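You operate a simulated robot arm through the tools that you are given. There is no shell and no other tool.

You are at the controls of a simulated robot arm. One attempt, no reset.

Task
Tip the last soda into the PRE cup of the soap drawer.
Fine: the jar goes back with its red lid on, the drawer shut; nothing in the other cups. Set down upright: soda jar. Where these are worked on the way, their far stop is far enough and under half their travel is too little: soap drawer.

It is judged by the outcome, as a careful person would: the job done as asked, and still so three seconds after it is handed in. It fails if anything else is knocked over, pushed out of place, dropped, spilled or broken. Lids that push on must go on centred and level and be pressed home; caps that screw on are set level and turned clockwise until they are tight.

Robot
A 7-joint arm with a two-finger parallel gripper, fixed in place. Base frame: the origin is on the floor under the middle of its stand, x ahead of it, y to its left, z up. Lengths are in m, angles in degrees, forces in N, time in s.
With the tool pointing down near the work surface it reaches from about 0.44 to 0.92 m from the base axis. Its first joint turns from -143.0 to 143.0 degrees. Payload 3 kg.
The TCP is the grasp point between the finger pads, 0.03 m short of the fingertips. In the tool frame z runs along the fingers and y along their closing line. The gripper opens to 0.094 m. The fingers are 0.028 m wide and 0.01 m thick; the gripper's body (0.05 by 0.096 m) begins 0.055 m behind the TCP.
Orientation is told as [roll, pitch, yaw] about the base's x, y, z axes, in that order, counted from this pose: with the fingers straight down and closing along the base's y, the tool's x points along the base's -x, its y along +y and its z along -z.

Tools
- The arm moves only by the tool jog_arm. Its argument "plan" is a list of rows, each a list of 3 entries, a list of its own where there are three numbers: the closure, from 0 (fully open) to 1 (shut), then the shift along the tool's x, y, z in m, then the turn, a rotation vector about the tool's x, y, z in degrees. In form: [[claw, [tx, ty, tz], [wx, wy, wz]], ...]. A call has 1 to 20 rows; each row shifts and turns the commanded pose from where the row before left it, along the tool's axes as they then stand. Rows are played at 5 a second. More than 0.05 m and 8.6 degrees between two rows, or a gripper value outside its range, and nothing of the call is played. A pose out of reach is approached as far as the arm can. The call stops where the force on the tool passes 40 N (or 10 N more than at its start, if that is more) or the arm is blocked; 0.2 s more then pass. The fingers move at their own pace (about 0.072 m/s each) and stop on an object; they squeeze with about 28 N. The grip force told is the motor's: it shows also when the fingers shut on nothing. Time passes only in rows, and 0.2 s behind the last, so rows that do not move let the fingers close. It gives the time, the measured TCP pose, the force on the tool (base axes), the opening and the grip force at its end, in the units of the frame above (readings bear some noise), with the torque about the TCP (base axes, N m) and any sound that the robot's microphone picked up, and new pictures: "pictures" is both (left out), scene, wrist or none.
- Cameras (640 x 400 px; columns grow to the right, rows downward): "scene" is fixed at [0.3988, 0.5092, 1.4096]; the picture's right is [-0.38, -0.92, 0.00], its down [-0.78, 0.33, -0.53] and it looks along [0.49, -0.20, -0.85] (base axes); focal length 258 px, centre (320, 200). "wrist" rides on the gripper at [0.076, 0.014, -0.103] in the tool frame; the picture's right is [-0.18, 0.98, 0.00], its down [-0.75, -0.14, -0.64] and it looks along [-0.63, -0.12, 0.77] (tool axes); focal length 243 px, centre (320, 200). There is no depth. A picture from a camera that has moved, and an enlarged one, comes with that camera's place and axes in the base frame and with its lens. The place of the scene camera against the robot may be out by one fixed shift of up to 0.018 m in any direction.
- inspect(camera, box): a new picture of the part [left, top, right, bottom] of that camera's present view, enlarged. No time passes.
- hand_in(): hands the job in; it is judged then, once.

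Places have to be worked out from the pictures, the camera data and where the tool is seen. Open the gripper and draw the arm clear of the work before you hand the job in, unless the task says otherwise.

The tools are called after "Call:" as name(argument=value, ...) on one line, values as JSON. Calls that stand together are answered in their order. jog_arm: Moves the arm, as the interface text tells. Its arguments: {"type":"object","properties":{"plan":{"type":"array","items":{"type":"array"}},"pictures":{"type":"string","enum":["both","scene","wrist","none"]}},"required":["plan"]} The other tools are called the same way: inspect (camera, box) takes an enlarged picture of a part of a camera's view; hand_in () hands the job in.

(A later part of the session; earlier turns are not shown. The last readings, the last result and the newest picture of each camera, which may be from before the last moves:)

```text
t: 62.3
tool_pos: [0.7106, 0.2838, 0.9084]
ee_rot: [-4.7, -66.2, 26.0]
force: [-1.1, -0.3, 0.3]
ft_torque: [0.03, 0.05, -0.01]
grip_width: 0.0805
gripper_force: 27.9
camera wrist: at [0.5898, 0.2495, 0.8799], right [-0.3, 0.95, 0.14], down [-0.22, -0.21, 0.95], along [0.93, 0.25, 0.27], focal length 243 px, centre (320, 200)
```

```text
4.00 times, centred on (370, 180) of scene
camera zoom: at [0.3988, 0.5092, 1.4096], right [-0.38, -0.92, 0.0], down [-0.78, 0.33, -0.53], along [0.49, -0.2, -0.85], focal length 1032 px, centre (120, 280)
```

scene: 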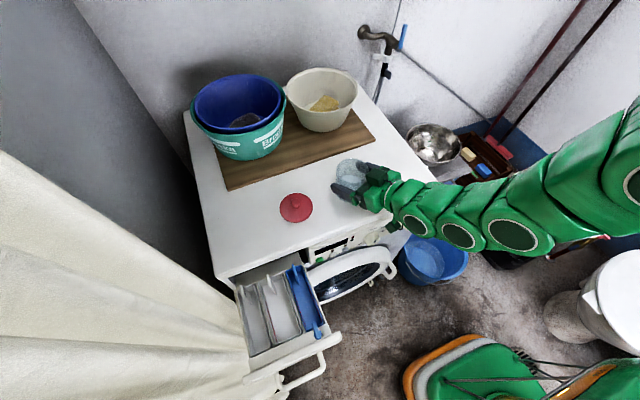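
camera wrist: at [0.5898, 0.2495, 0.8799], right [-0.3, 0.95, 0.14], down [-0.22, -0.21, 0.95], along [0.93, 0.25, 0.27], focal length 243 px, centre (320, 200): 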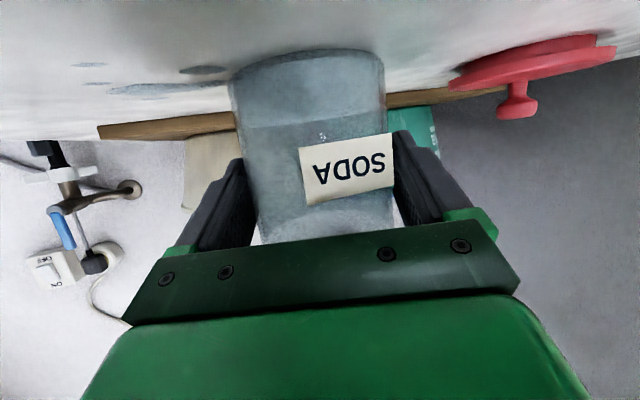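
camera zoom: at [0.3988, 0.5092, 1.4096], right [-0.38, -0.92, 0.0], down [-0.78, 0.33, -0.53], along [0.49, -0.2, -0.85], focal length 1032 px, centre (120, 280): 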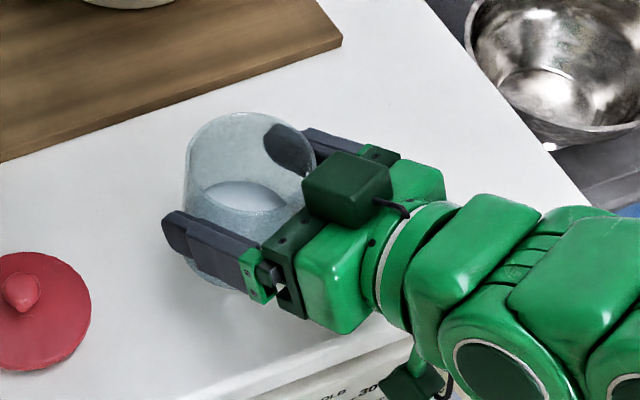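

The jar is gripped at 80.5 mm opening from TCP (0.7106, 0.2838, 0.9084), which I'll use for putting it back. I'll lift it straight up slowly.

Call:
jog_arm(plan=[[1, [-0.0091, -0.0003, -0.004], [0, 0, 0]], [1, [-0.0137, -0.0005, -0.0061], [0, 0, 0]], [1, [-0.0229, -0.0008, -0.0101], [0, 0, 0]], [1, [-0.0229, -0.0008, -0.0101], [0, 0, 0]], [1, [-0.0229, -0.0008, -0.0101], [0, 0, 0]], [1, [0, 0, 0], [0, 0, 0]]], pictures="both")

Call:
inspect(camera="scene", box=[310, 120, 430, 220])

```text
t: 63.7
tool_pos: [0.711, 0.2827, 1.0083]
ee_rot: [-4.8, -65.9, 26.0]
force: [-0.3, 0.5, -2.0]
ft_torque: [-0.06, 0.02, 0.02]
grip_width: 0.0803
gripper_force: 27.6
camera wrist: at [0.5892, 0.249, 0.9805], right [-0.3, 0.95, 0.13], down [-0.22, -0.21, 0.95], along [0.93, 0.25, 0.27], focal length 243 px, centre (320, 200)
```

scene: 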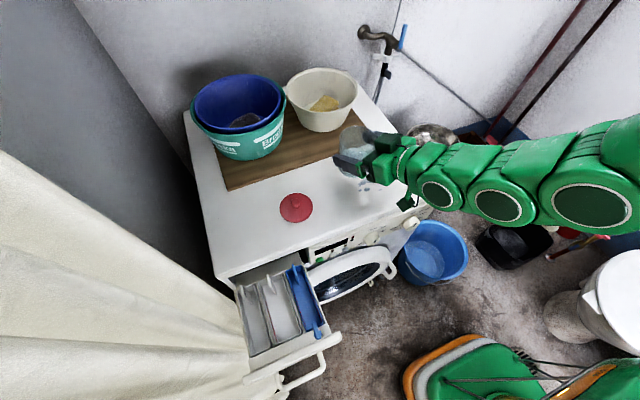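
wrist: 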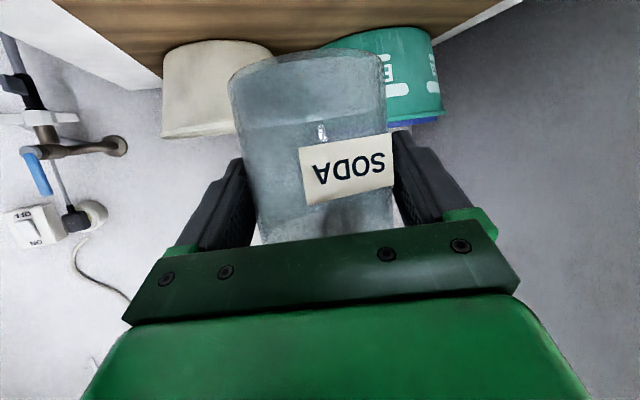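

```text
4.00 times, centred on (370, 170) of scene
camera zoom: at [0.3988, 0.5092, 1.4096], right [-0.38, -0.92, 0.0], down [-0.78, 0.33, -0.53], along [0.49, -0.2, -0.85], focal length 1032 px, centre (120, 320)
```

zoom: 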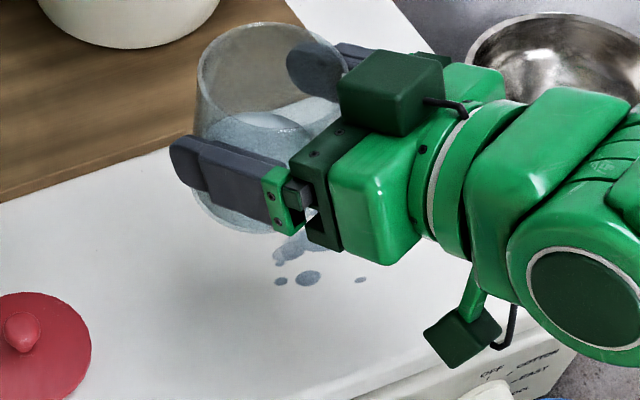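

The jar is up and level, with about 2 N of load and the soda undisturbed. I'll carry it upright to above the drawer, then turn the heading toward 60°.

Call:
jog_arm(plan=[[1, [0.0008, 0.0148, -0.003], [0, 0, 0]], [1, [0.0016, 0.0295, -0.006], [0, 0, 0]], [1, [0.0016, 0.0295, -0.006], [0, 0, 0]], [1, [0.0016, 0.0295, -0.006], [0, 0, 0]], [1, [0.0016, 0.0295, -0.006], [0, 0, 0]], [1, [0.0016, 0.0295, -0.006], [0, 0, 0]], [1, [0.0016, 0.0295, -0.006], [0, 0, 0]], [1, [0.0016, 0.0295, -0.006], [0, 0, 0]], [1, [0.0016, 0.0295, -0.006], [0, 0, 0]], [1, [0.0016, 0.0295, -0.006], [0, 0, 0]], [1, [0.0016, 0.0295, -0.006], [0, 0, 0]], [1, [0.0016, 0.0295, -0.006], [0, 0, 0]], [1, [0.0008, 0.0148, -0.003], [0, 0, 0]], [1, [0, 0, 0], [0, 0, 0]]], pictures="both")

```text
t: 66.7
tool_pos: [0.5108, 0.5837, 1.0053]
ee_rot: [-4.7, -65.9, 26.1]
force: [0.5, 0.6, -1.8]
ft_torque: [-0.03, 0.01, 0.01]
grip_width: 0.0801
gripper_force: 28.0
camera wrist: at [0.3898, 0.5509, 0.9784], right [-0.3, 0.95, 0.13], down [-0.22, -0.21, 0.95], along [0.93, 0.25, 0.27], focal length 243 px, centre (320, 200)
```

scene: 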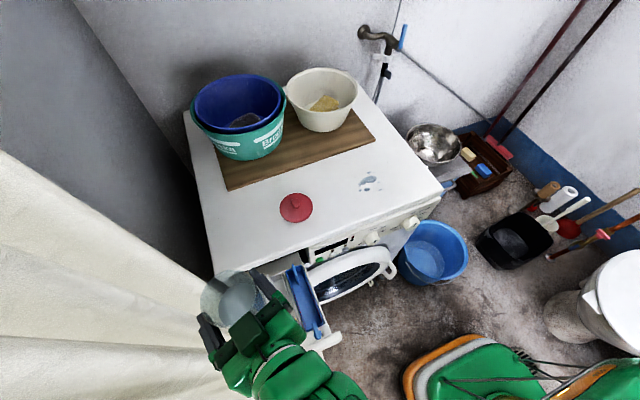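
wrist: 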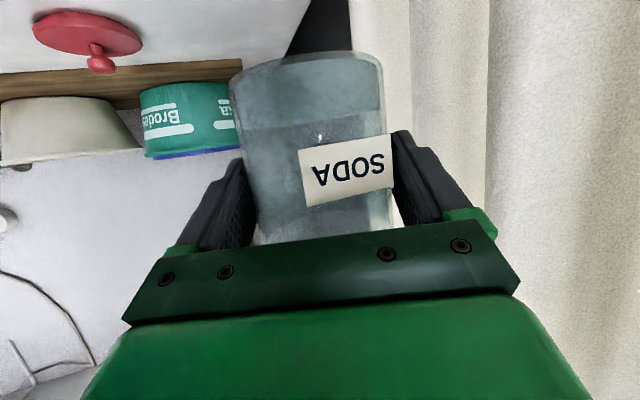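

The soda level is undisturbed. I'll yaw the upright jar to heading ~60°, then raise the tool tilt toward 82°.

Call:
jog_arm(plan=[[1, [0, 0, 0], [-4.46, -0.16, -1.97]], [1, [0, 0, 0], [-4.46, -0.16, -1.97]], [1, [0, 0, 0], [-4.46, -0.16, -1.97]], [1, [0, 0, 0], [-4.46, -0.16, -1.97]], [1, [0, 0, 0], [-4.46, -0.16, -1.97]], [1, [0, 0, 0], [-4.46, -0.16, -1.97]], [1, [0, 0, 0], [-4.46, -0.16, -1.97]], [1, [0, 0, 0], [-4.46, -0.16, -1.97]], [1, [0, 0, 0], [0, -4, 0]], [1, [0, 0, 0], [0, -4, 0]], [1, [0, 0, 0], [0, -4, 0]], [1, [0, 0, 0], [0, -4, 0]], [1, [0, 0, 0], [0, 0, 0]]], pictures="both")

Call:
inspect(camera="scene", box=[180, 230, 340, 380])

```text
t: 69.5
tool_pos: [0.5107, 0.5848, 1.008]
ee_rot: [-13.6, -81.8, 74.2]
force: [-0.3, -0.1, -1.3]
ft_torque: [-0.06, 0.03, 0.0]
grip_width: 0.0801
gripper_force: 27.8
camera wrist: at [0.4453, 0.4933, 0.9462], right [-0.85, 0.5, 0.15], down [-0.16, -0.52, 0.84], along [0.5, 0.69, 0.52], focal length 243 px, centre (320, 200)
```

scene: 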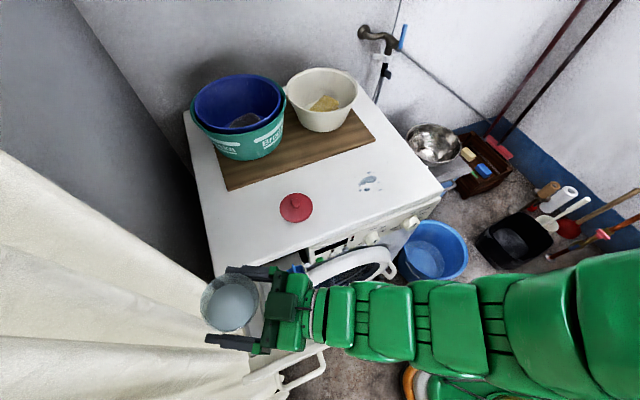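
wrist: 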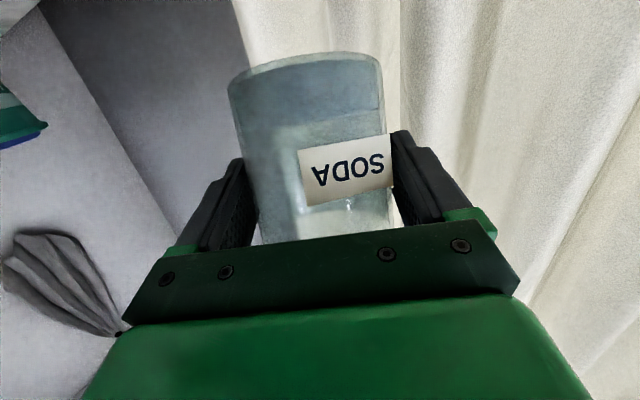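

```text
2.67 times, centred on (260, 305) of scene
camera zoom: at [0.3988, 0.5092, 1.4096], right [-0.38, -0.92, 0.0], down [-0.78, 0.33, -0.53], along [0.49, -0.2, -0.85], focal length 688 px, centre (480, -80)
```

zoom: 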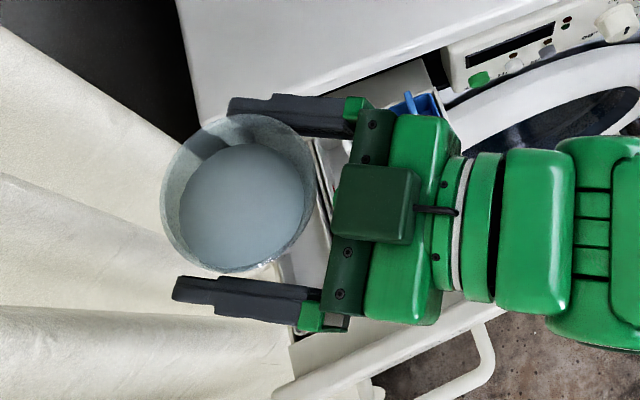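

The jar leans slightly toward the hand and the soda is well inside. I'll roll it left by 40° at this safe height first.

Call:
jog_arm(plan=[[1, [0, 0, 0], [0, 0, -5]], [1, [0, 0, 0], [0, 0, -5]], [1, [0, 0, 0], [0, 0, -5]], [1, [0, 0, 0], [0, 0, -5]], [1, [0, 0, 0], [0, 0, -5]], [1, [0, 0, 0], [0, 0, -5]], [1, [0, 0, 0], [0, 0, -5]], [1, [0, 0, 0], [0, 0, -5]], [1, [0, 0, 0], [0, 0, 0]]], pictures="scene")

Call:
inspect(camera="scene", box=[180, 230, 340, 380])

```text
t: 71.5
tool_pos: [0.5115, 0.5842, 1.0081]
ee_rot: [-78.3, -47.3, 141.8]
force: [-0.5, 0.7, -1.8]
ft_torque: [0.01, 0.01, 0.03]
grip_width: 0.08
gripper_force: 27.9
```

scene: 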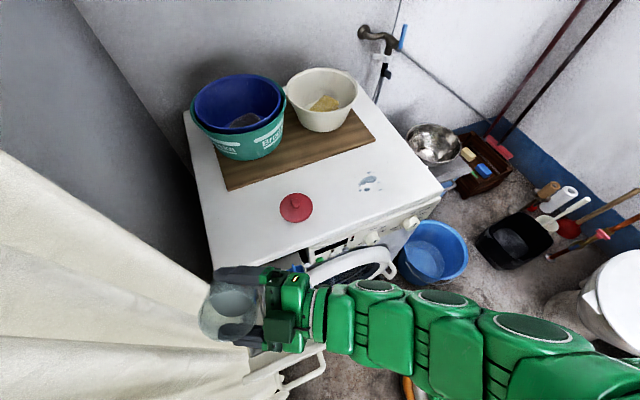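

```text
2.67 times, centred on (260, 305) of scene
camera zoom: at [0.3988, 0.5092, 1.4096], right [-0.38, -0.92, 0.0], down [-0.78, 0.33, -0.53], along [0.49, -0.2, -0.85], focal length 688 px, centre (480, -80)
```

zoom: 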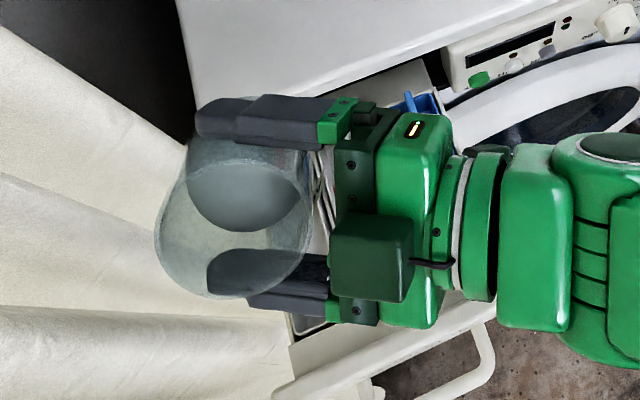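

The jar leans toward -x with the soda still inside. I'll lower it to bring the mouth over the PRE cup, with the jar centre at about (0.543, 0.607, 0.895).

Call:
jog_arm(plan=[[1, [0.0113, 0.00745, 0.0051], [0, 0, 0]], [1, [0.0113, 0.00745, 0.0051], [0, 0, 0]], [1, [0.0113, 0.00745, 0.0051], [0, 0, 0]], [1, [0.0113, 0.00745, 0.0051], [0, 0, 0]], [1, [0.0113, 0.00745, 0.0051], [0, 0, 0]], [1, [0.0113, 0.00745, 0.0051], [0, 0, 0]], [1, [0.0113, 0.00745, 0.0051], [0, 0, 0]], [1, [0.0113, 0.00745, 0.0051], [0, 0, 0]], [1, [0, 0, 0], [0, 0, 0]]], pictures="scene")

Call:
inspect(camera="scene", box=[190, 230, 330, 360])

```text
t: 73.5
tool_pos: [0.5372, 0.599, 0.8947]
ee_rot: [-78.3, -47.5, 141.8]
force: [0.4, 0.9, -1.8]
ft_torque: [-0.02, 0.03, -0.03]
grip_width: 0.0802
gripper_force: 27.7
```

scene: 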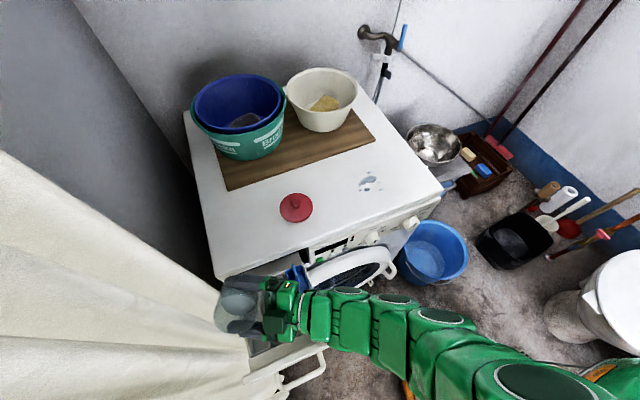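

```text
3.08 times, centred on (260, 295) of scene
camera zoom: at [0.3988, 0.5092, 1.4096], right [-0.38, -0.92, 0.0], down [-0.78, 0.33, -0.53], along [0.49, -0.2, -0.85], focal length 794 px, centre (505, -92)
```

zoom: 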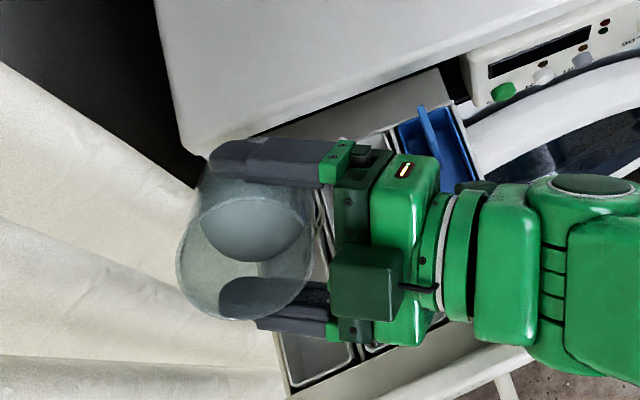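

Calibrating the scene camera against the knob confirms the cup centre at y≈0.610, and the jar mouth is over the cup. I'll roll 20° more, slowly.

Call:
jog_arm(plan=[[1, [0, 0, 0], [0, 0, -4]], [1, [0, 0, 0], [0, 0, -4]], [1, [0, 0, 0], [0, 0, -4]], [1, [0, 0, 0], [0, 0, -4]], [1, [0, 0, 0], [0, 0, -4]], [1, [0, 0, 0], [0, 0, 0]]], pictures="scene")

Call:
inspect(camera="scene", box=[190, 240, 330, 370])

```text
t: 74.9
tool_pos: [0.5388, 0.5986, 0.8956]
ee_rot: [-81.2, -27.8, 146.3]
force: [0.3, 0.2, -1.9]
ft_torque: [0.0, 0.03, 0.01]
grip_width: 0.08
gripper_force: 28.0
```

scene: 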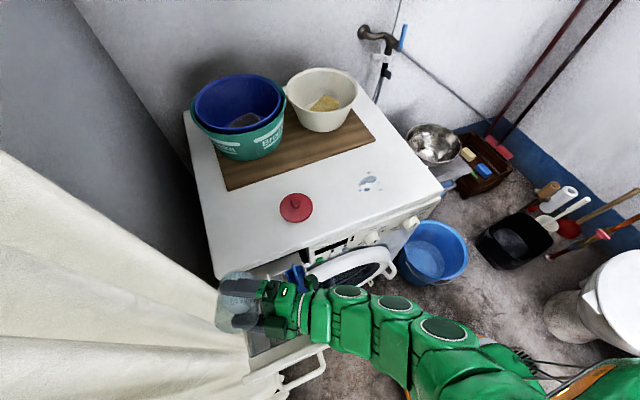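

```text
3.08 times, centred on (260, 305) of scene
camera zoom: at [0.3988, 0.5092, 1.4096], right [-0.38, -0.92, 0.0], down [-0.78, 0.33, -0.53], along [0.49, -0.2, -0.85], focal length 794 px, centre (505, -123)
```

zoom: 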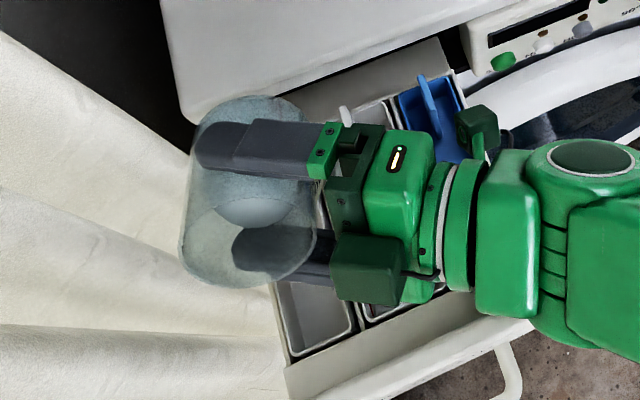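

No soda has moved yet. I'll continue the slow roll to about 80°, shifting slightly.

Call:
jog_arm(plan=[[1, [-0.0005, 0.0015, -0.0004], [0, 0, -4]], [1, [-0.0005, 0.0015, -0.0004], [0, 0, -4]], [1, [-0.0005, 0.0015, -0.0004], [0, 0, -4]], [1, [-0.0005, 0.0015, -0.0004], [0, 0, -4]], [1, [-0.0005, 0.0015, -0.0004], [0, 0, -4]], [1, [0, 0, 0], [0, 0, 0]]], pictures="scene")

Call:
inspect(camera="scene", box=[190, 240, 330, 370])

```text
t: 76.3
tool_pos: [0.5313, 0.6, 0.8883]
ee_rot: [-81.9, -8.1, 149.3]
force: [0.0, -0.2, -1.4]
ft_torque: [-0.01, 0.04, 0.01]
grip_width: 0.08
gripper_force: 27.6
```

scene: 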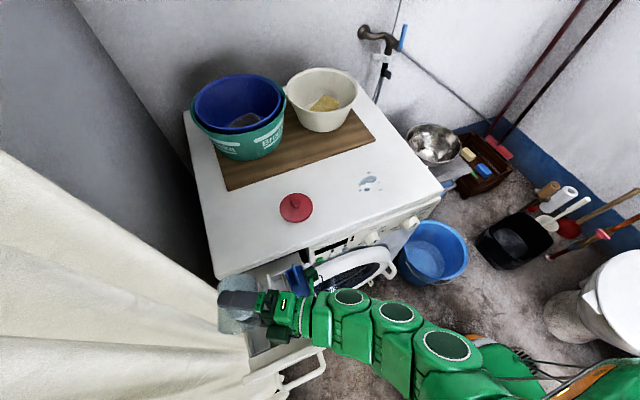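

```text
3.08 times, centred on (260, 305) of scene
camera zoom: at [0.3988, 0.5092, 1.4096], right [-0.38, -0.92, 0.0], down [-0.78, 0.33, -0.53], along [0.49, -0.2, -0.85], focal length 794 px, centre (505, -123)
```

zoom: 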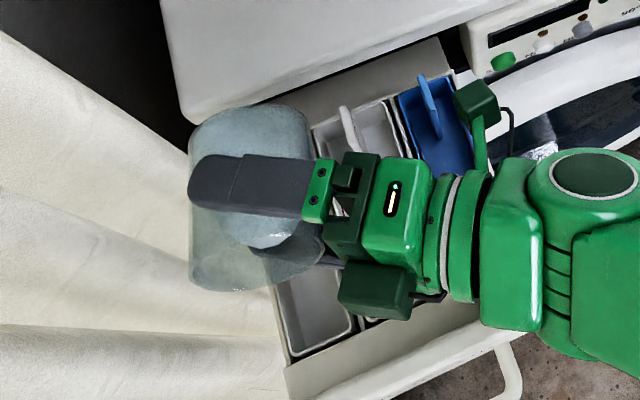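

The jar is near horizontal and the soda is still inside. I'll roll on slowly past horizontal, easing down slightly.

Call:
jog_arm(plan=[[1, [-0.0004, 0.001, 0], [0, 0, -3]], [1, [-0.0004, 0.001, 0], [0, 0, -3]], [1, [-0.0004, 0.001, 0], [0, 0, -3]], [1, [-0.0004, 0.001, 0], [0, 0, -3]], [1, [-0.0004, 0.001, 0], [0, 0, -3]], [1, [-0.0004, 0.001, 0], [0, 0, -3]], [1, [0, 0, 0], [0, 0, 0]]], pictures="scene")

Call:
inspect(camera="scene", box=[190, 240, 330, 370])

```text
t: 77.9
tool_pos: [0.5298, 0.5995, 0.8833]
ee_rot: [-82.0, 9.8, 152.0]
force: [0.8, -0.5, -1.1]
ft_torque: [0.01, 0.05, 0.0]
grip_width: 0.0801
gripper_force: 28.1
```

scene: 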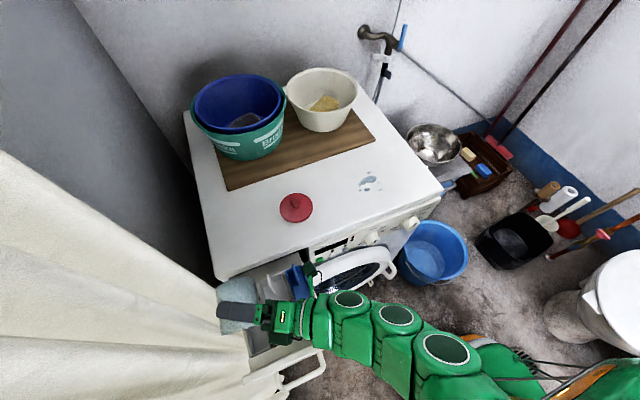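

```text
3.08 times, centred on (260, 305) of scene
camera zoom: at [0.3988, 0.5092, 1.4096], right [-0.38, -0.92, 0.0], down [-0.78, 0.33, -0.53], along [0.49, -0.2, -0.85], focal length 794 px, centre (505, -123)
```

zoom: 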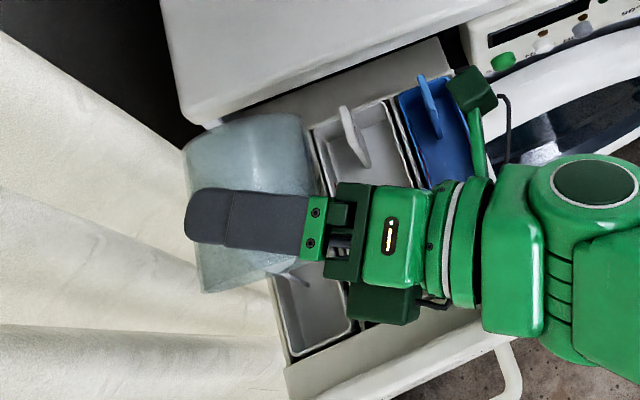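

The load reading is dropping and there is something pale near the mouth. I'll look closer.

Call:
inspect(camera="scene", box=[240, 310, 310, 360])

Call:
inspect(camera="wrist", box=[0, 0, 640, 400])

```text
8.00 times, centred on (275, 335) of scene
camera zoom: at [0.3988, 0.5092, 1.4096], right [-0.38, -0.92, 0.0], down [-0.78, 0.33, -0.53], along [0.49, -0.2, -0.85], focal length 2065 px, centre (680, -880)
```

zoom: 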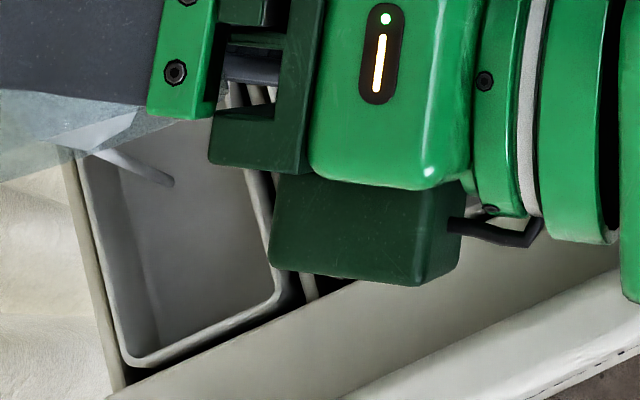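

```text
1.00 times, centred on (320, 200) of wrist (not enlarged: the box is as wide or as high as the picture)
camera zoom: at [0.5465, 0.4733, 0.8976], right [-0.08, -0.11, -0.99], down [-0.98, -0.17, 0.1], along [-0.18, 0.98, -0.1], focal length 243 px, centre (320, 200)
```

zoom: 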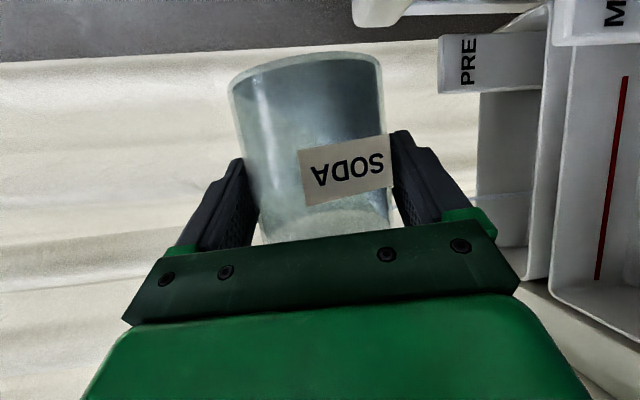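

A thin stream of soda is falling from the lip straight into the PRE cup. I'll hold here and let it run.

Call:
jog_arm(plan=[[1, [0, 0, 0], [0, 0, 0]], [1, [0, 0, 0], [0, 0, 0]], [1, [0, 0, 0], [0, 0, 0]], [1, [0, 0, 0], [0, 0, 0]], [1, [0, 0, 0], [0, 0, 0]], [1, [0, 0, 0], [0, 0, 0]], [1, [0, 0, 0], [0, 0, 0]], [1, [0, 0, 0], [0, 0, 0]]], pictures="both")

Call:
inspect(camera="scene", box=[220, 290, 310, 360])

```text
t: 79.7
tool_pos: [0.5303, 0.5991, 0.8844]
ee_rot: [-82.0, 9.8, 152.0]
force: [0.4, 0.1, -2.7]
ft_torque: [-0.02, 0.06, -0.02]
grip_width: 0.0799
gripper_force: 28.0
camera wrist: at [0.5465, 0.4733, 0.8976], right [-0.08, -0.11, -0.99], down [-0.98, -0.17, 0.1], along [-0.18, 0.98, -0.1], focal length 243 px, centre (320, 200)
```

scene: 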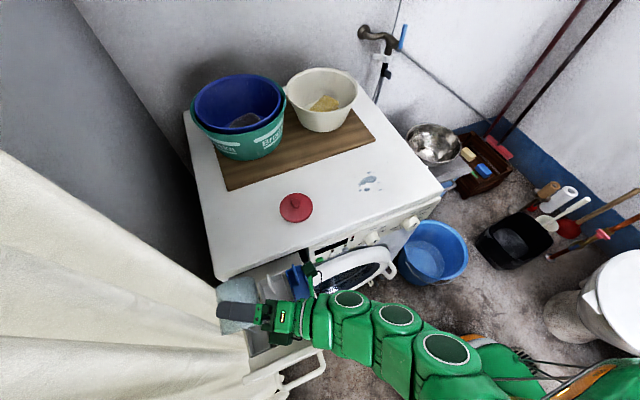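
wrist: 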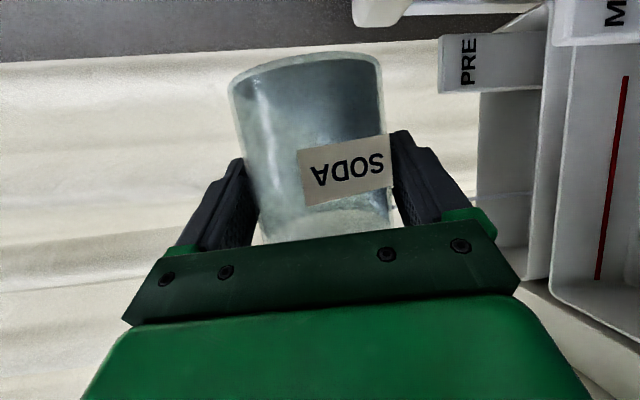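

```text
5.71 times, centred on (265, 325) of scene
camera zoom: at [0.3988, 0.5092, 1.4096], right [-0.38, -0.92, 0.0], down [-0.78, 0.33, -0.53], along [0.49, -0.2, -0.85], focal length 1475 px, centre (634, -514)
```

zoom: 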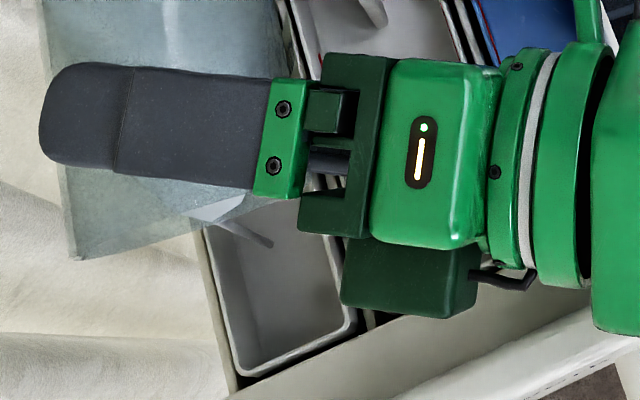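

The stream still lands inside the PRE cup. I'll tilt a bit further, slowly, to keep it running.

Call:
jog_arm(plan=[[1, [-0.0001, 0.0006, 0], [0, 0, -2]], [1, [-0.0001, 0.0006, 0], [0, 0, -2]], [1, [-0.0001, 0.0006, 0], [0, 0, -2]], [1, [-0.0001, 0.0006, 0], [0, 0, -2]], [1, [-0.0001, 0.0006, 0], [0, 0, -2]], [1, [-0.0001, 0.0006, 0], [0, 0, -2]], [1, [0, 0, 0], [0, 0, 0]], [1, [0, 0, 0], [0, 0, 0]]], pictures="scene")

Call:
inspect(camera="scene", box=[220, 290, 310, 360])

Call:
inspect(camera="wrist", box=[200, 0, 640, 275])

```text
t: 81.5
tool_pos: [0.5289, 0.5999, 0.8804]
ee_rot: [-81.4, 21.7, 153.6]
force: [-0.1, 0.6, -2.5]
ft_torque: [-0.01, 0.03, -0.05]
grip_width: 0.08
gripper_force: 27.7
```

scene: 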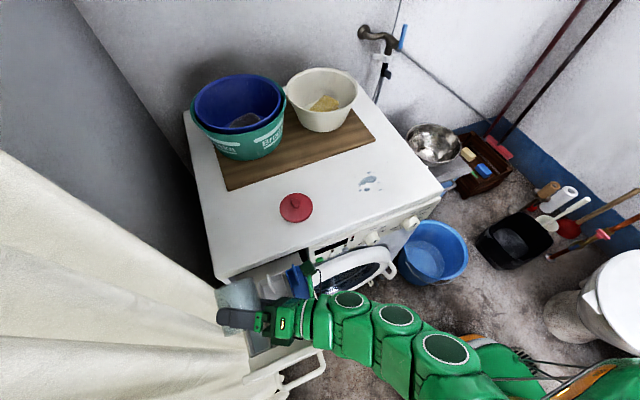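

```text
5.71 times, centred on (265, 325) of scene
camera zoom: at [0.3988, 0.5092, 1.4096], right [-0.38, -0.92, 0.0], down [-0.78, 0.33, -0.53], along [0.49, -0.2, -0.85], focal length 1475 px, centre (634, -514)
```

zoom: 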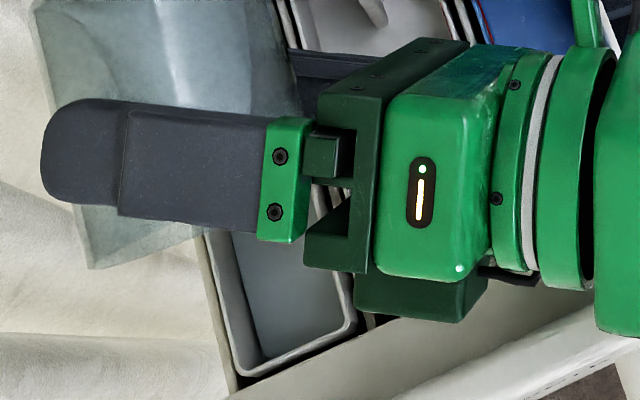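

```text
1.45 times, centred on (420, 138) of wrist
camera zoom: at [0.5458, 0.4754, 0.91], right [0.1, -0.21, -0.97], down [-0.98, -0.2, -0.06], along [-0.18, 0.96, -0.23], focal length 353 px, centre (174, 291)
```

zoom: 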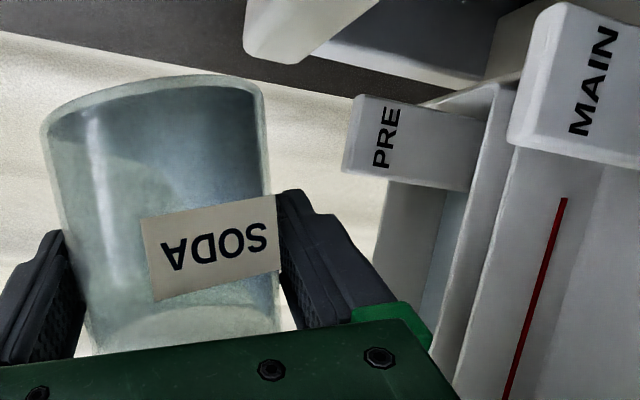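

Soda has filled the bottom of the PRE cup and the stream has stopped, so the jar is mostly empty. I'll tilt it well past horizontal to get the rest out.

Call:
jog_arm(plan=[[1, [0, 0.0005, 0], [0, 0, -3]], [1, [0, 0.0005, 0], [0, 0, -3]], [1, [0, 0.0005, 0], [0, 0, -3]], [1, [0, 0.0005, 0], [0, 0, -3]], [1, [0, 0.0005, 0], [0, 0, -3]], [1, [0, 0, 0], [0, 0, -3]], [1, [0, 0, 0], [0, 0, -3]], [1, [0, 0, 0], [0, 0, -3]], [1, [0, 0, 0], [0, 0, 0]], [1, [0, 0, 0], [0, 0, 0]]], pictures="scene")

Call:
inspect(camera="scene", box=[220, 290, 310, 360])

Call:
inspect(camera="wrist", box=[200, 0, 640, 275])

```text
t: 83.7
tool_pos: [0.5306, 0.5997, 0.8779]
ee_rot: [-78.6, 45.4, 158.6]
force: [-0.4, -0.2, -2.7]
ft_torque: [-0.01, 0.03, -0.02]
grip_width: 0.0798
gripper_force: 28.2
```

scene: 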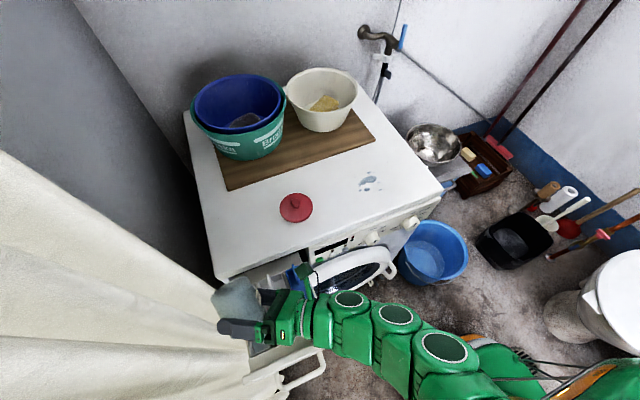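

```text
5.71 times, centred on (265, 325) of scene
camera zoom: at [0.3988, 0.5092, 1.4096], right [-0.38, -0.92, 0.0], down [-0.78, 0.33, -0.53], along [0.49, -0.2, -0.85], focal length 1475 px, centre (634, -514)
```

zoom: 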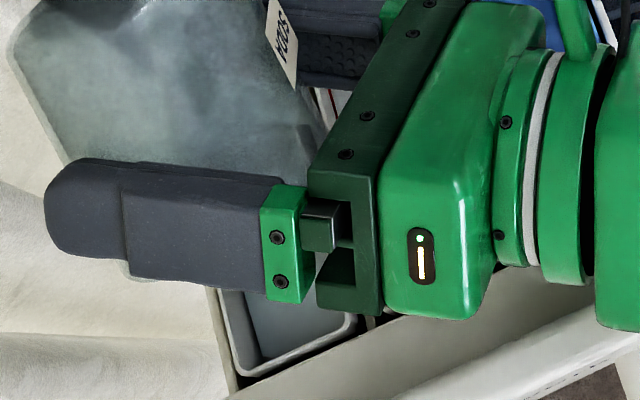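

```text
1.45 times, centred on (420, 138) of wrist
camera zoom: at [0.5379, 0.4846, 0.9371], right [0.45, -0.38, -0.81], down [-0.89, -0.3, -0.35], along [-0.11, 0.87, -0.47], focal length 353 px, centre (174, 291)
```

zoom: 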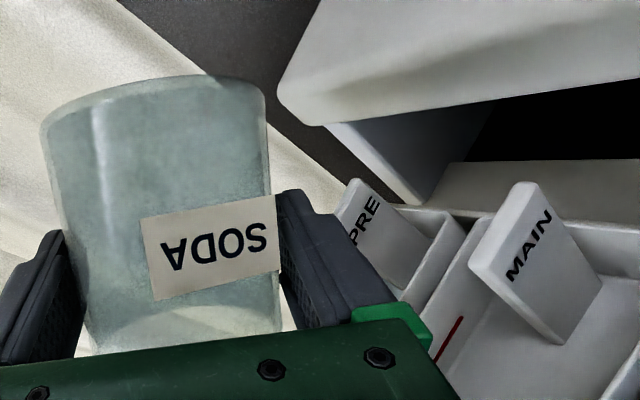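

The flaps confirm PRE on the left and MAIN in the middle. I'll tilt further and hold, so nothing is left in the jar.

Call:
jog_arm(plan=[[1, [0, 0, 0], [0, 0, -3]], [1, [0, 0, 0], [0, 0, -3]], [1, [0, 0, 0], [0, 0, -3]], [1, [0, 0, 0], [0, 0, -3]], [1, [0, 0, 0], [0, 0, -3]], [1, [0, 0, 0], [0, 0, -3]], [1, [0, 0, 0], [0, 0, 0]], [1, [0, 0, 0], [0, 0, 0]], [1, [0, 0, 0], [0, 0, 0]], [1, [0, 0, 0], [0, 0, 0]], [1, [0, 0, 0], [0, 0, 0]], [1, [0, 0, 0], [0, 0, 0]], [1, [0, 0, 0], [0, 0, 0]], [1, [0, 0, 0], [0, 0, 0]]], pictures="scene")

Call:
inspect(camera="scene", box=[200, 270, 310, 360])

Call:
inspect(camera="wrist", box=[200, 0, 640, 275])

```text
t: 86.7
tool_pos: [0.5308, 0.5981, 0.8783]
ee_rot: [-72.5, 62.8, 166.1]
force: [0.0, -0.4, -1.7]
ft_torque: [-0.01, -0.02, 0.02]
grip_width: 0.0797
gripper_force: 27.9
```

scene: 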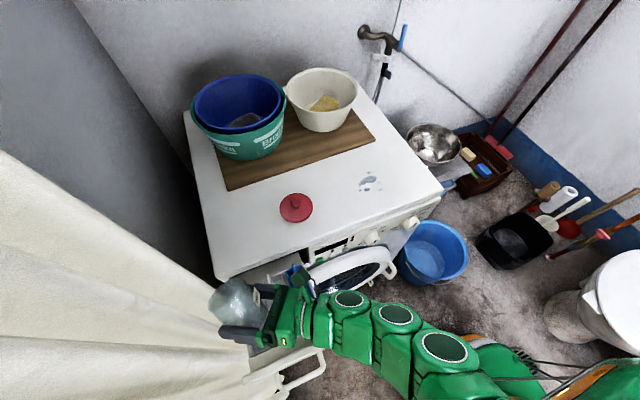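

```text
4.44 times, centred on (255, 315) of scene
camera zoom: at [0.3988, 0.5092, 1.4096], right [-0.38, -0.92, 0.0], down [-0.78, 0.33, -0.53], along [0.49, -0.2, -0.85], focal length 1147 px, centre (609, -311)
```

zoom: 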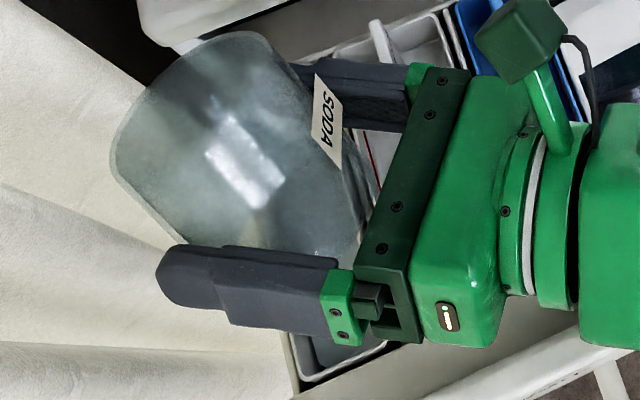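

```text
1.45 times, centred on (420, 138) of wrist
camera zoom: at [0.5245, 0.4948, 0.9542], right [0.66, -0.47, -0.59], down [-0.75, -0.4, -0.52], along [0.01, 0.79, -0.62], focal length 353 px, centre (174, 291)
```

zoom: 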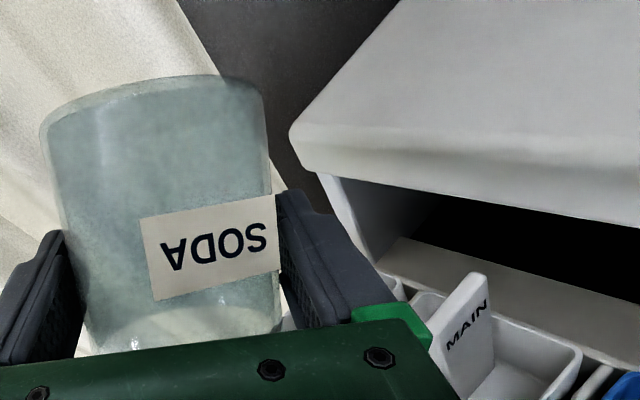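

The jar is empty. I'll roll it back upright while rising gently, following the same path in reverse.

Call:
jog_arm(plan=[[1, [0.0027, -0.0011, -0.0008], [0, 0, 6]], [1, [0.0026, -0.0014, -0.0008], [0, 0, 6]], [1, [0.0024, -0.0016, -0.0008], [0, 0, 6]], [1, [0.0022, -0.0019, -0.0008], [0, 0, 6]], [1, [0.002, -0.0021, -0.0008], [0, 0, 6]], [1, [0.0018, -0.0023, -0.0008], [0, 0, 6]], [1, [0.0015, -0.0025, -0.0008], [0, 0, 6]], [1, [0.0013, -0.0026, -0.0008], [0, 0, 6]], [1, [0.001, -0.0027, -0.0008], [0, 0, 6]], [1, [0.0007, -0.0028, -0.0008], [0, 0, 6]], [1, [0.0004, -0.0029, -0.0008], [0, 0, 6]], [1, [0.0001, -0.0029, -0.0008], [0, 0, 6]], [1, [-0.0002, -0.0029, -0.0008], [0, 0, 6]], [1, [-0.0005, -0.0029, -0.0008], [0, 0, 6]], [1, [-0.0008, -0.0028, -0.0008], [0, 0, 6]], [1, [-0.0011, -0.0027, -0.0008], [0, 0, 6]], [1, [-0.0013, -0.0026, -0.0008], [0, 0, 6]], [1, [-0.0016, -0.0024, -0.0008], [0, 0, 6]], [1, [-0.0019, -0.0022, -0.0008], [0, 0, 6]]], pictures="scene")

Call:
inspect(camera="scene", box=[190, 240, 330, 370])

```text
t: 90.7
tool_pos: [0.5305, 0.5898, 0.9344]
ee_rot: [-77.7, -49.5, 141.2]
force: [-0.1, -0.2, -1.3]
ft_torque: [0.02, 0.04, 0.0]
grip_width: 0.0797
gripper_force: 27.6
```

scene: 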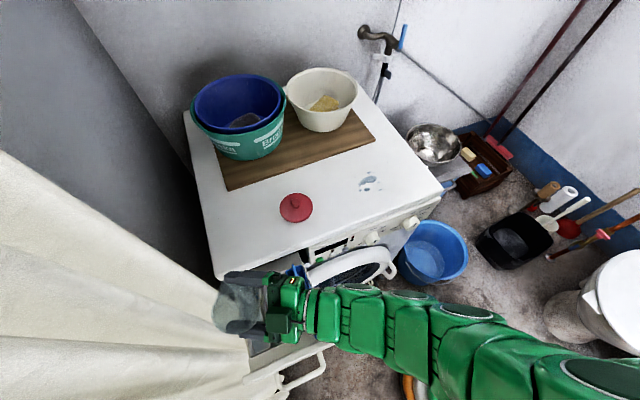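

```text
3.08 times, centred on (260, 305) of scene
camera zoom: at [0.3988, 0.5092, 1.4096], right [-0.38, -0.92, 0.0], down [-0.78, 0.33, -0.53], along [0.49, -0.2, -0.85], focal length 794 px, centre (505, -123)
```

zoom: 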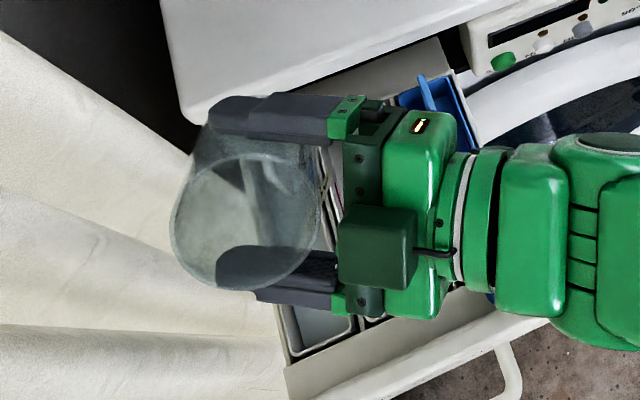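

The jar is visibly empty. I'll raise it, roll fully upright, and turn it back toward its place on the machine.

Call:
jog_arm(plan=[[1, [-0.0212, -0.0115, -0.0084], [0, 0, 0]], [1, [-0.0212, -0.0115, -0.0084], [0, 0, 0]], [1, [-0.0212, -0.0115, -0.0084], [0, 0, 0]], [1, [0, 0, 0], [0, 0, 7.6]], [1, [0, 0, 0], [0, 0, 7.6]], [1, [0, 0, 0], [0, 0, 7.6]], [1, [0, 0, 0], [0, 0, 7.6]], [1, [0, 0, 0], [0, 0, 7.6]], [1, [0, 0, 0], [0, 8, 0]], [1, [0, 0, 0], [0, 8, 0]], [1, [0, 0, 0], [7.17, 0.26, 3.17]], [1, [0, 0, 0], [7.17, 0.26, 3.17]], [1, [0, 0, 0], [7.17, 0.26, 3.17]], [1, [0, 0, 0], [7.17, 0.26, 3.17]], [1, [0, 0, 0], [7.17, 0.26, 3.17]], [1, [0, 0, 0], [0, 0, 0]]], pictures="scene")

Call:
inspect(camera="scene", box=[190, 240, 350, 380])

```text
t: 94.1
tool_pos: [0.5145, 0.5842, 1.0152]
ee_rot: [-5.5, -67.1, 30.0]
force: [-0.3, 0.2, -0.8]
ft_torque: [0.01, 0.07, 0.04]
grip_width: 0.0796
gripper_force: 27.6
out of reach, approached as far as the arm can: row 15
```

scene: 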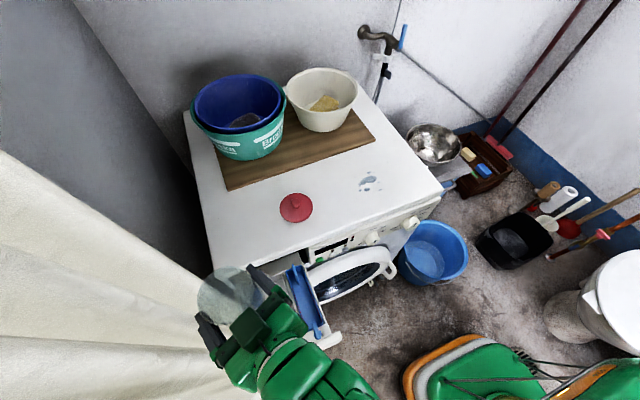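

```text
2.86 times, centred on (270, 310) of scene
camera zoom: at [0.3988, 0.5092, 1.4096], right [-0.38, -0.92, 0.0], down [-0.78, 0.33, -0.53], along [0.49, -0.2, -0.85], focal length 737 px, centre (463, -114)
```

zoom: 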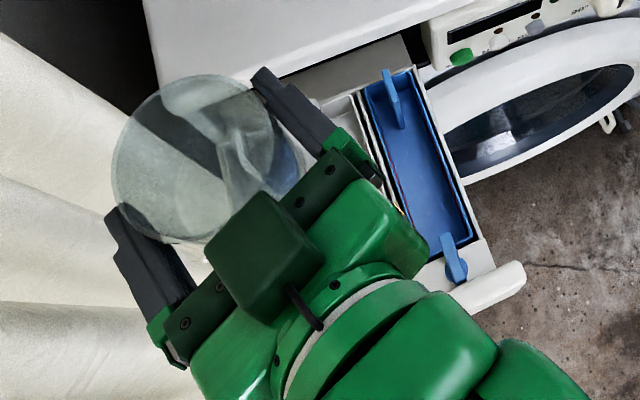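

The arm is a few degrees off the grip heading because of a reach limit, and the jar is within 1° of upright. I'll carry it back above its place and correct the orientation there.

Call:
jog_arm(plan=[[1, [0, -0.0148, 0.0023], [0, 0, 0]], [1, [-0.0001, -0.0295, 0.0046], [0, 0, 0]], [1, [-0.0001, -0.0295, 0.0046], [0, 0, 0]], [1, [-0.0001, -0.0295, 0.0046], [0, 0, 0]], [1, [-0.0001, -0.0295, 0.0046], [0, 0, 0]], [1, [-0.0001, -0.0295, 0.0046], [0, 0, 0]], [1, [-0.0001, -0.0295, 0.0046], [0, 0, 0]], [1, [-0.0001, -0.0295, 0.0046], [0, 0, 0]], [1, [-0.0001, -0.0295, 0.0046], [0, 0, 0]], [1, [-0.0001, -0.0295, 0.0046], [0, 0, 0]], [1, [-0.0001, -0.0295, 0.0046], [0, 0, 0]], [1, [-0.0001, -0.0295, 0.0046], [0, 0, 0]], [1, [0, -0.0148, 0.0023], [0, 0, 0]], [1, [0, 0, 0], [2.86, 1.1, 1.2]], [1, [0, 0, 0], [0, 0, 0]]], pictures="scene")

Call:
inspect(camera="scene", box=[200, 240, 360, 380])

Call:
inspect(camera="scene", box=[310, 100, 430, 200])

```text
t: 97.3
tool_pos: [0.7106, 0.283, 1.0065]
ee_rot: [-5.2, -66.1, 26.7]
force: [-0.5, -0.7, -0.9]
ft_torque: [0.01, 0.0, -0.01]
grip_width: 0.0798
gripper_force: 28.1
```

scene: 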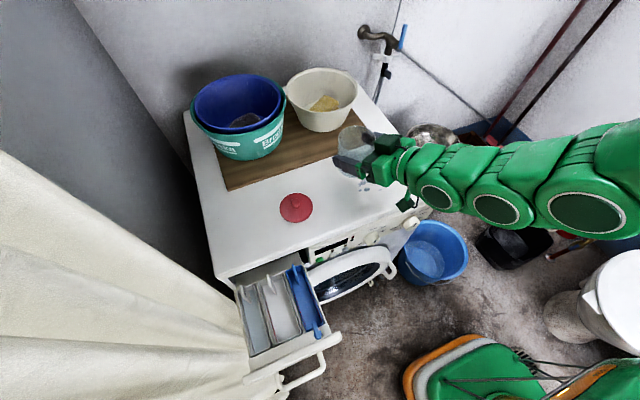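

```text
2.86 times, centred on (280, 310) of scene
camera zoom: at [0.3988, 0.5092, 1.4096], right [-0.38, -0.92, 0.0], down [-0.78, 0.33, -0.53], along [0.49, -0.2, -0.85], focal length 737 px, centre (434, -114)
```

zoom: 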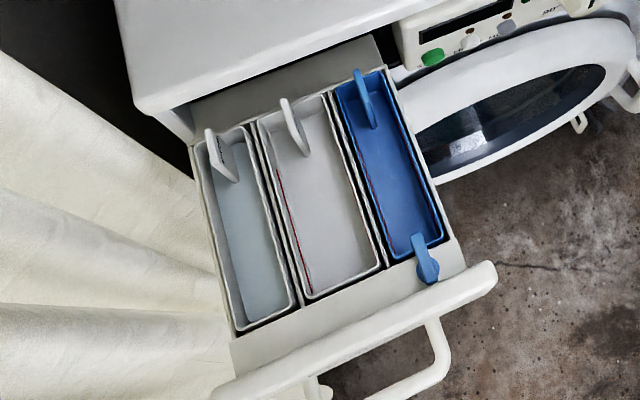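

```text
4.00 times, centred on (370, 150) of scene
camera zoom: at [0.3988, 0.5092, 1.4096], right [-0.38, -0.92, 0.0], down [-0.78, 0.33, -0.53], along [0.49, -0.2, -0.85], focal length 1032 px, centre (120, 400)
```

zoom: 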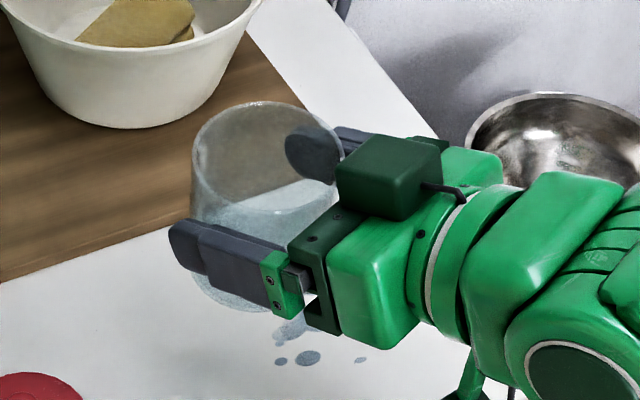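

The PRE cup holds the soda, and the other cups and the drawer are clean. I'll lower the jar onto its original spot.

Call:
jog_arm(plan=[[1, [0.0174, 0.0008, 0.0077], [0, 0, 0]], [1, [0.0174, 0.0008, 0.0077], [0, 0, 0]], [1, [0.0174, 0.0008, 0.0077], [0, 0, 0]], [1, [0.0174, 0.0008, 0.0077], [0, 0, 0]], [1, [0.0137, 0.0008, 0.006], [0, 0, 0]], [1, [0, 0, 0], [0, 0, 0]]], pictures="both")

Call:
inspect(camera="scene", box=[310, 130, 430, 230])

```text
t: 98.7
tool_pos: [0.7117, 0.283, 0.915]
ee_rot: [-5.2, -66.0, 26.6]
force: [0.5, -0.8, -1.7]
ft_torque: [-0.02, 0.0, 0.04]
grip_width: 0.0798
gripper_force: 28.3
camera wrist: at [0.5889, 0.2505, 0.8874], right [-0.3, 0.94, 0.13], down [-0.22, -0.2, 0.95], along [0.93, 0.26, 0.27], focal length 243 px, centre (320, 200)
```

scene: 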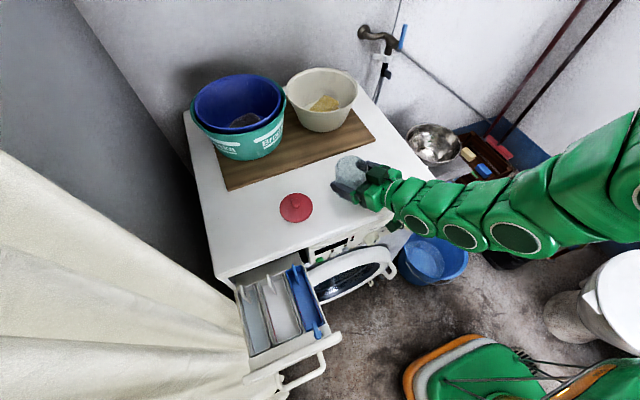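
wrist: 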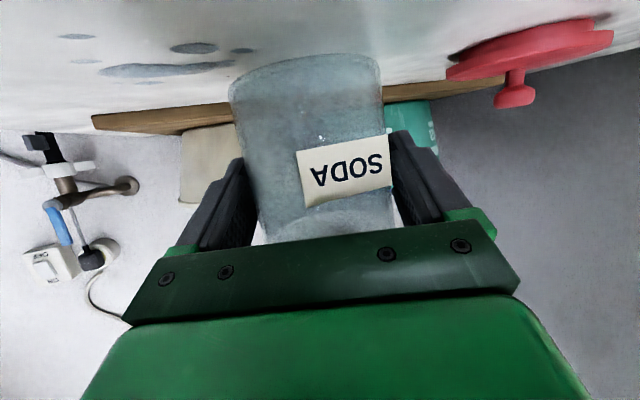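

```text
4.00 times, centred on (370, 180) of scene
camera zoom: at [0.3988, 0.5092, 1.4096], right [-0.38, -0.92, 0.0], down [-0.78, 0.33, -0.53], along [0.49, -0.2, -0.85], focal length 1032 px, centre (120, 280)
```

zoom: 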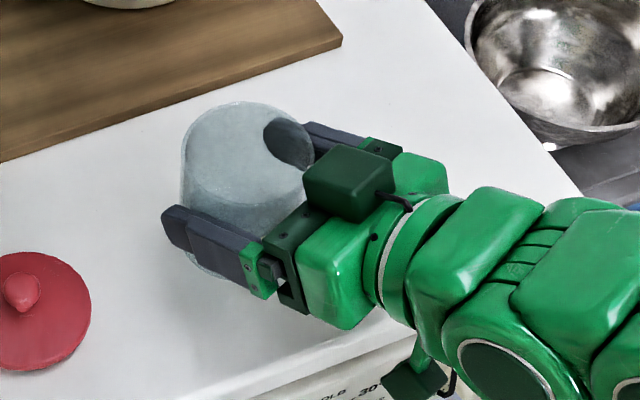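

About 6 mm remain to the expected seating height. I'll lower in small steps and watch the force.

Call:
jog_arm(plan=[[1, [0.00183, 0.0003, 0.00081], [0, 0, 0]], [1, [0.00183, 0.0002, 0.00081], [0, 0, 0]], [1, [0.00137, 0, 0.0006], [0, 0, 0]], [1, [0, 0, 0], [0, 0, 0]]], pictures="none")

```text
t: 99.7
tool_pos: [0.7102, 0.2846, 0.9104]
ee_rot: [-5.3, -66.2, 26.6]
force: [1.0, -0.4, -0.7]
ft_torque: [0.01, -0.01, 0.01]
grip_width: 0.0795
gripper_force: 27.8
```

Call:
jog_arm(plan=[[1, [0.00092, 0, 0.0004], [0, 0, 0]], [1, [0.00092, 0, 0.0004], [0, 0, 0]], [1, [0, 0, 0], [0, 0, 0]]], pictures="none")

```text
t: 100.5
tool_pos: [0.7102, 0.2841, 0.9081]
ee_rot: [-5.3, -66.1, 26.6]
force: [-0.2, 0.7, -0.4]
ft_torque: [0.01, 0.01, 0.01]
grip_width: 0.0796
gripper_force: 27.5
```

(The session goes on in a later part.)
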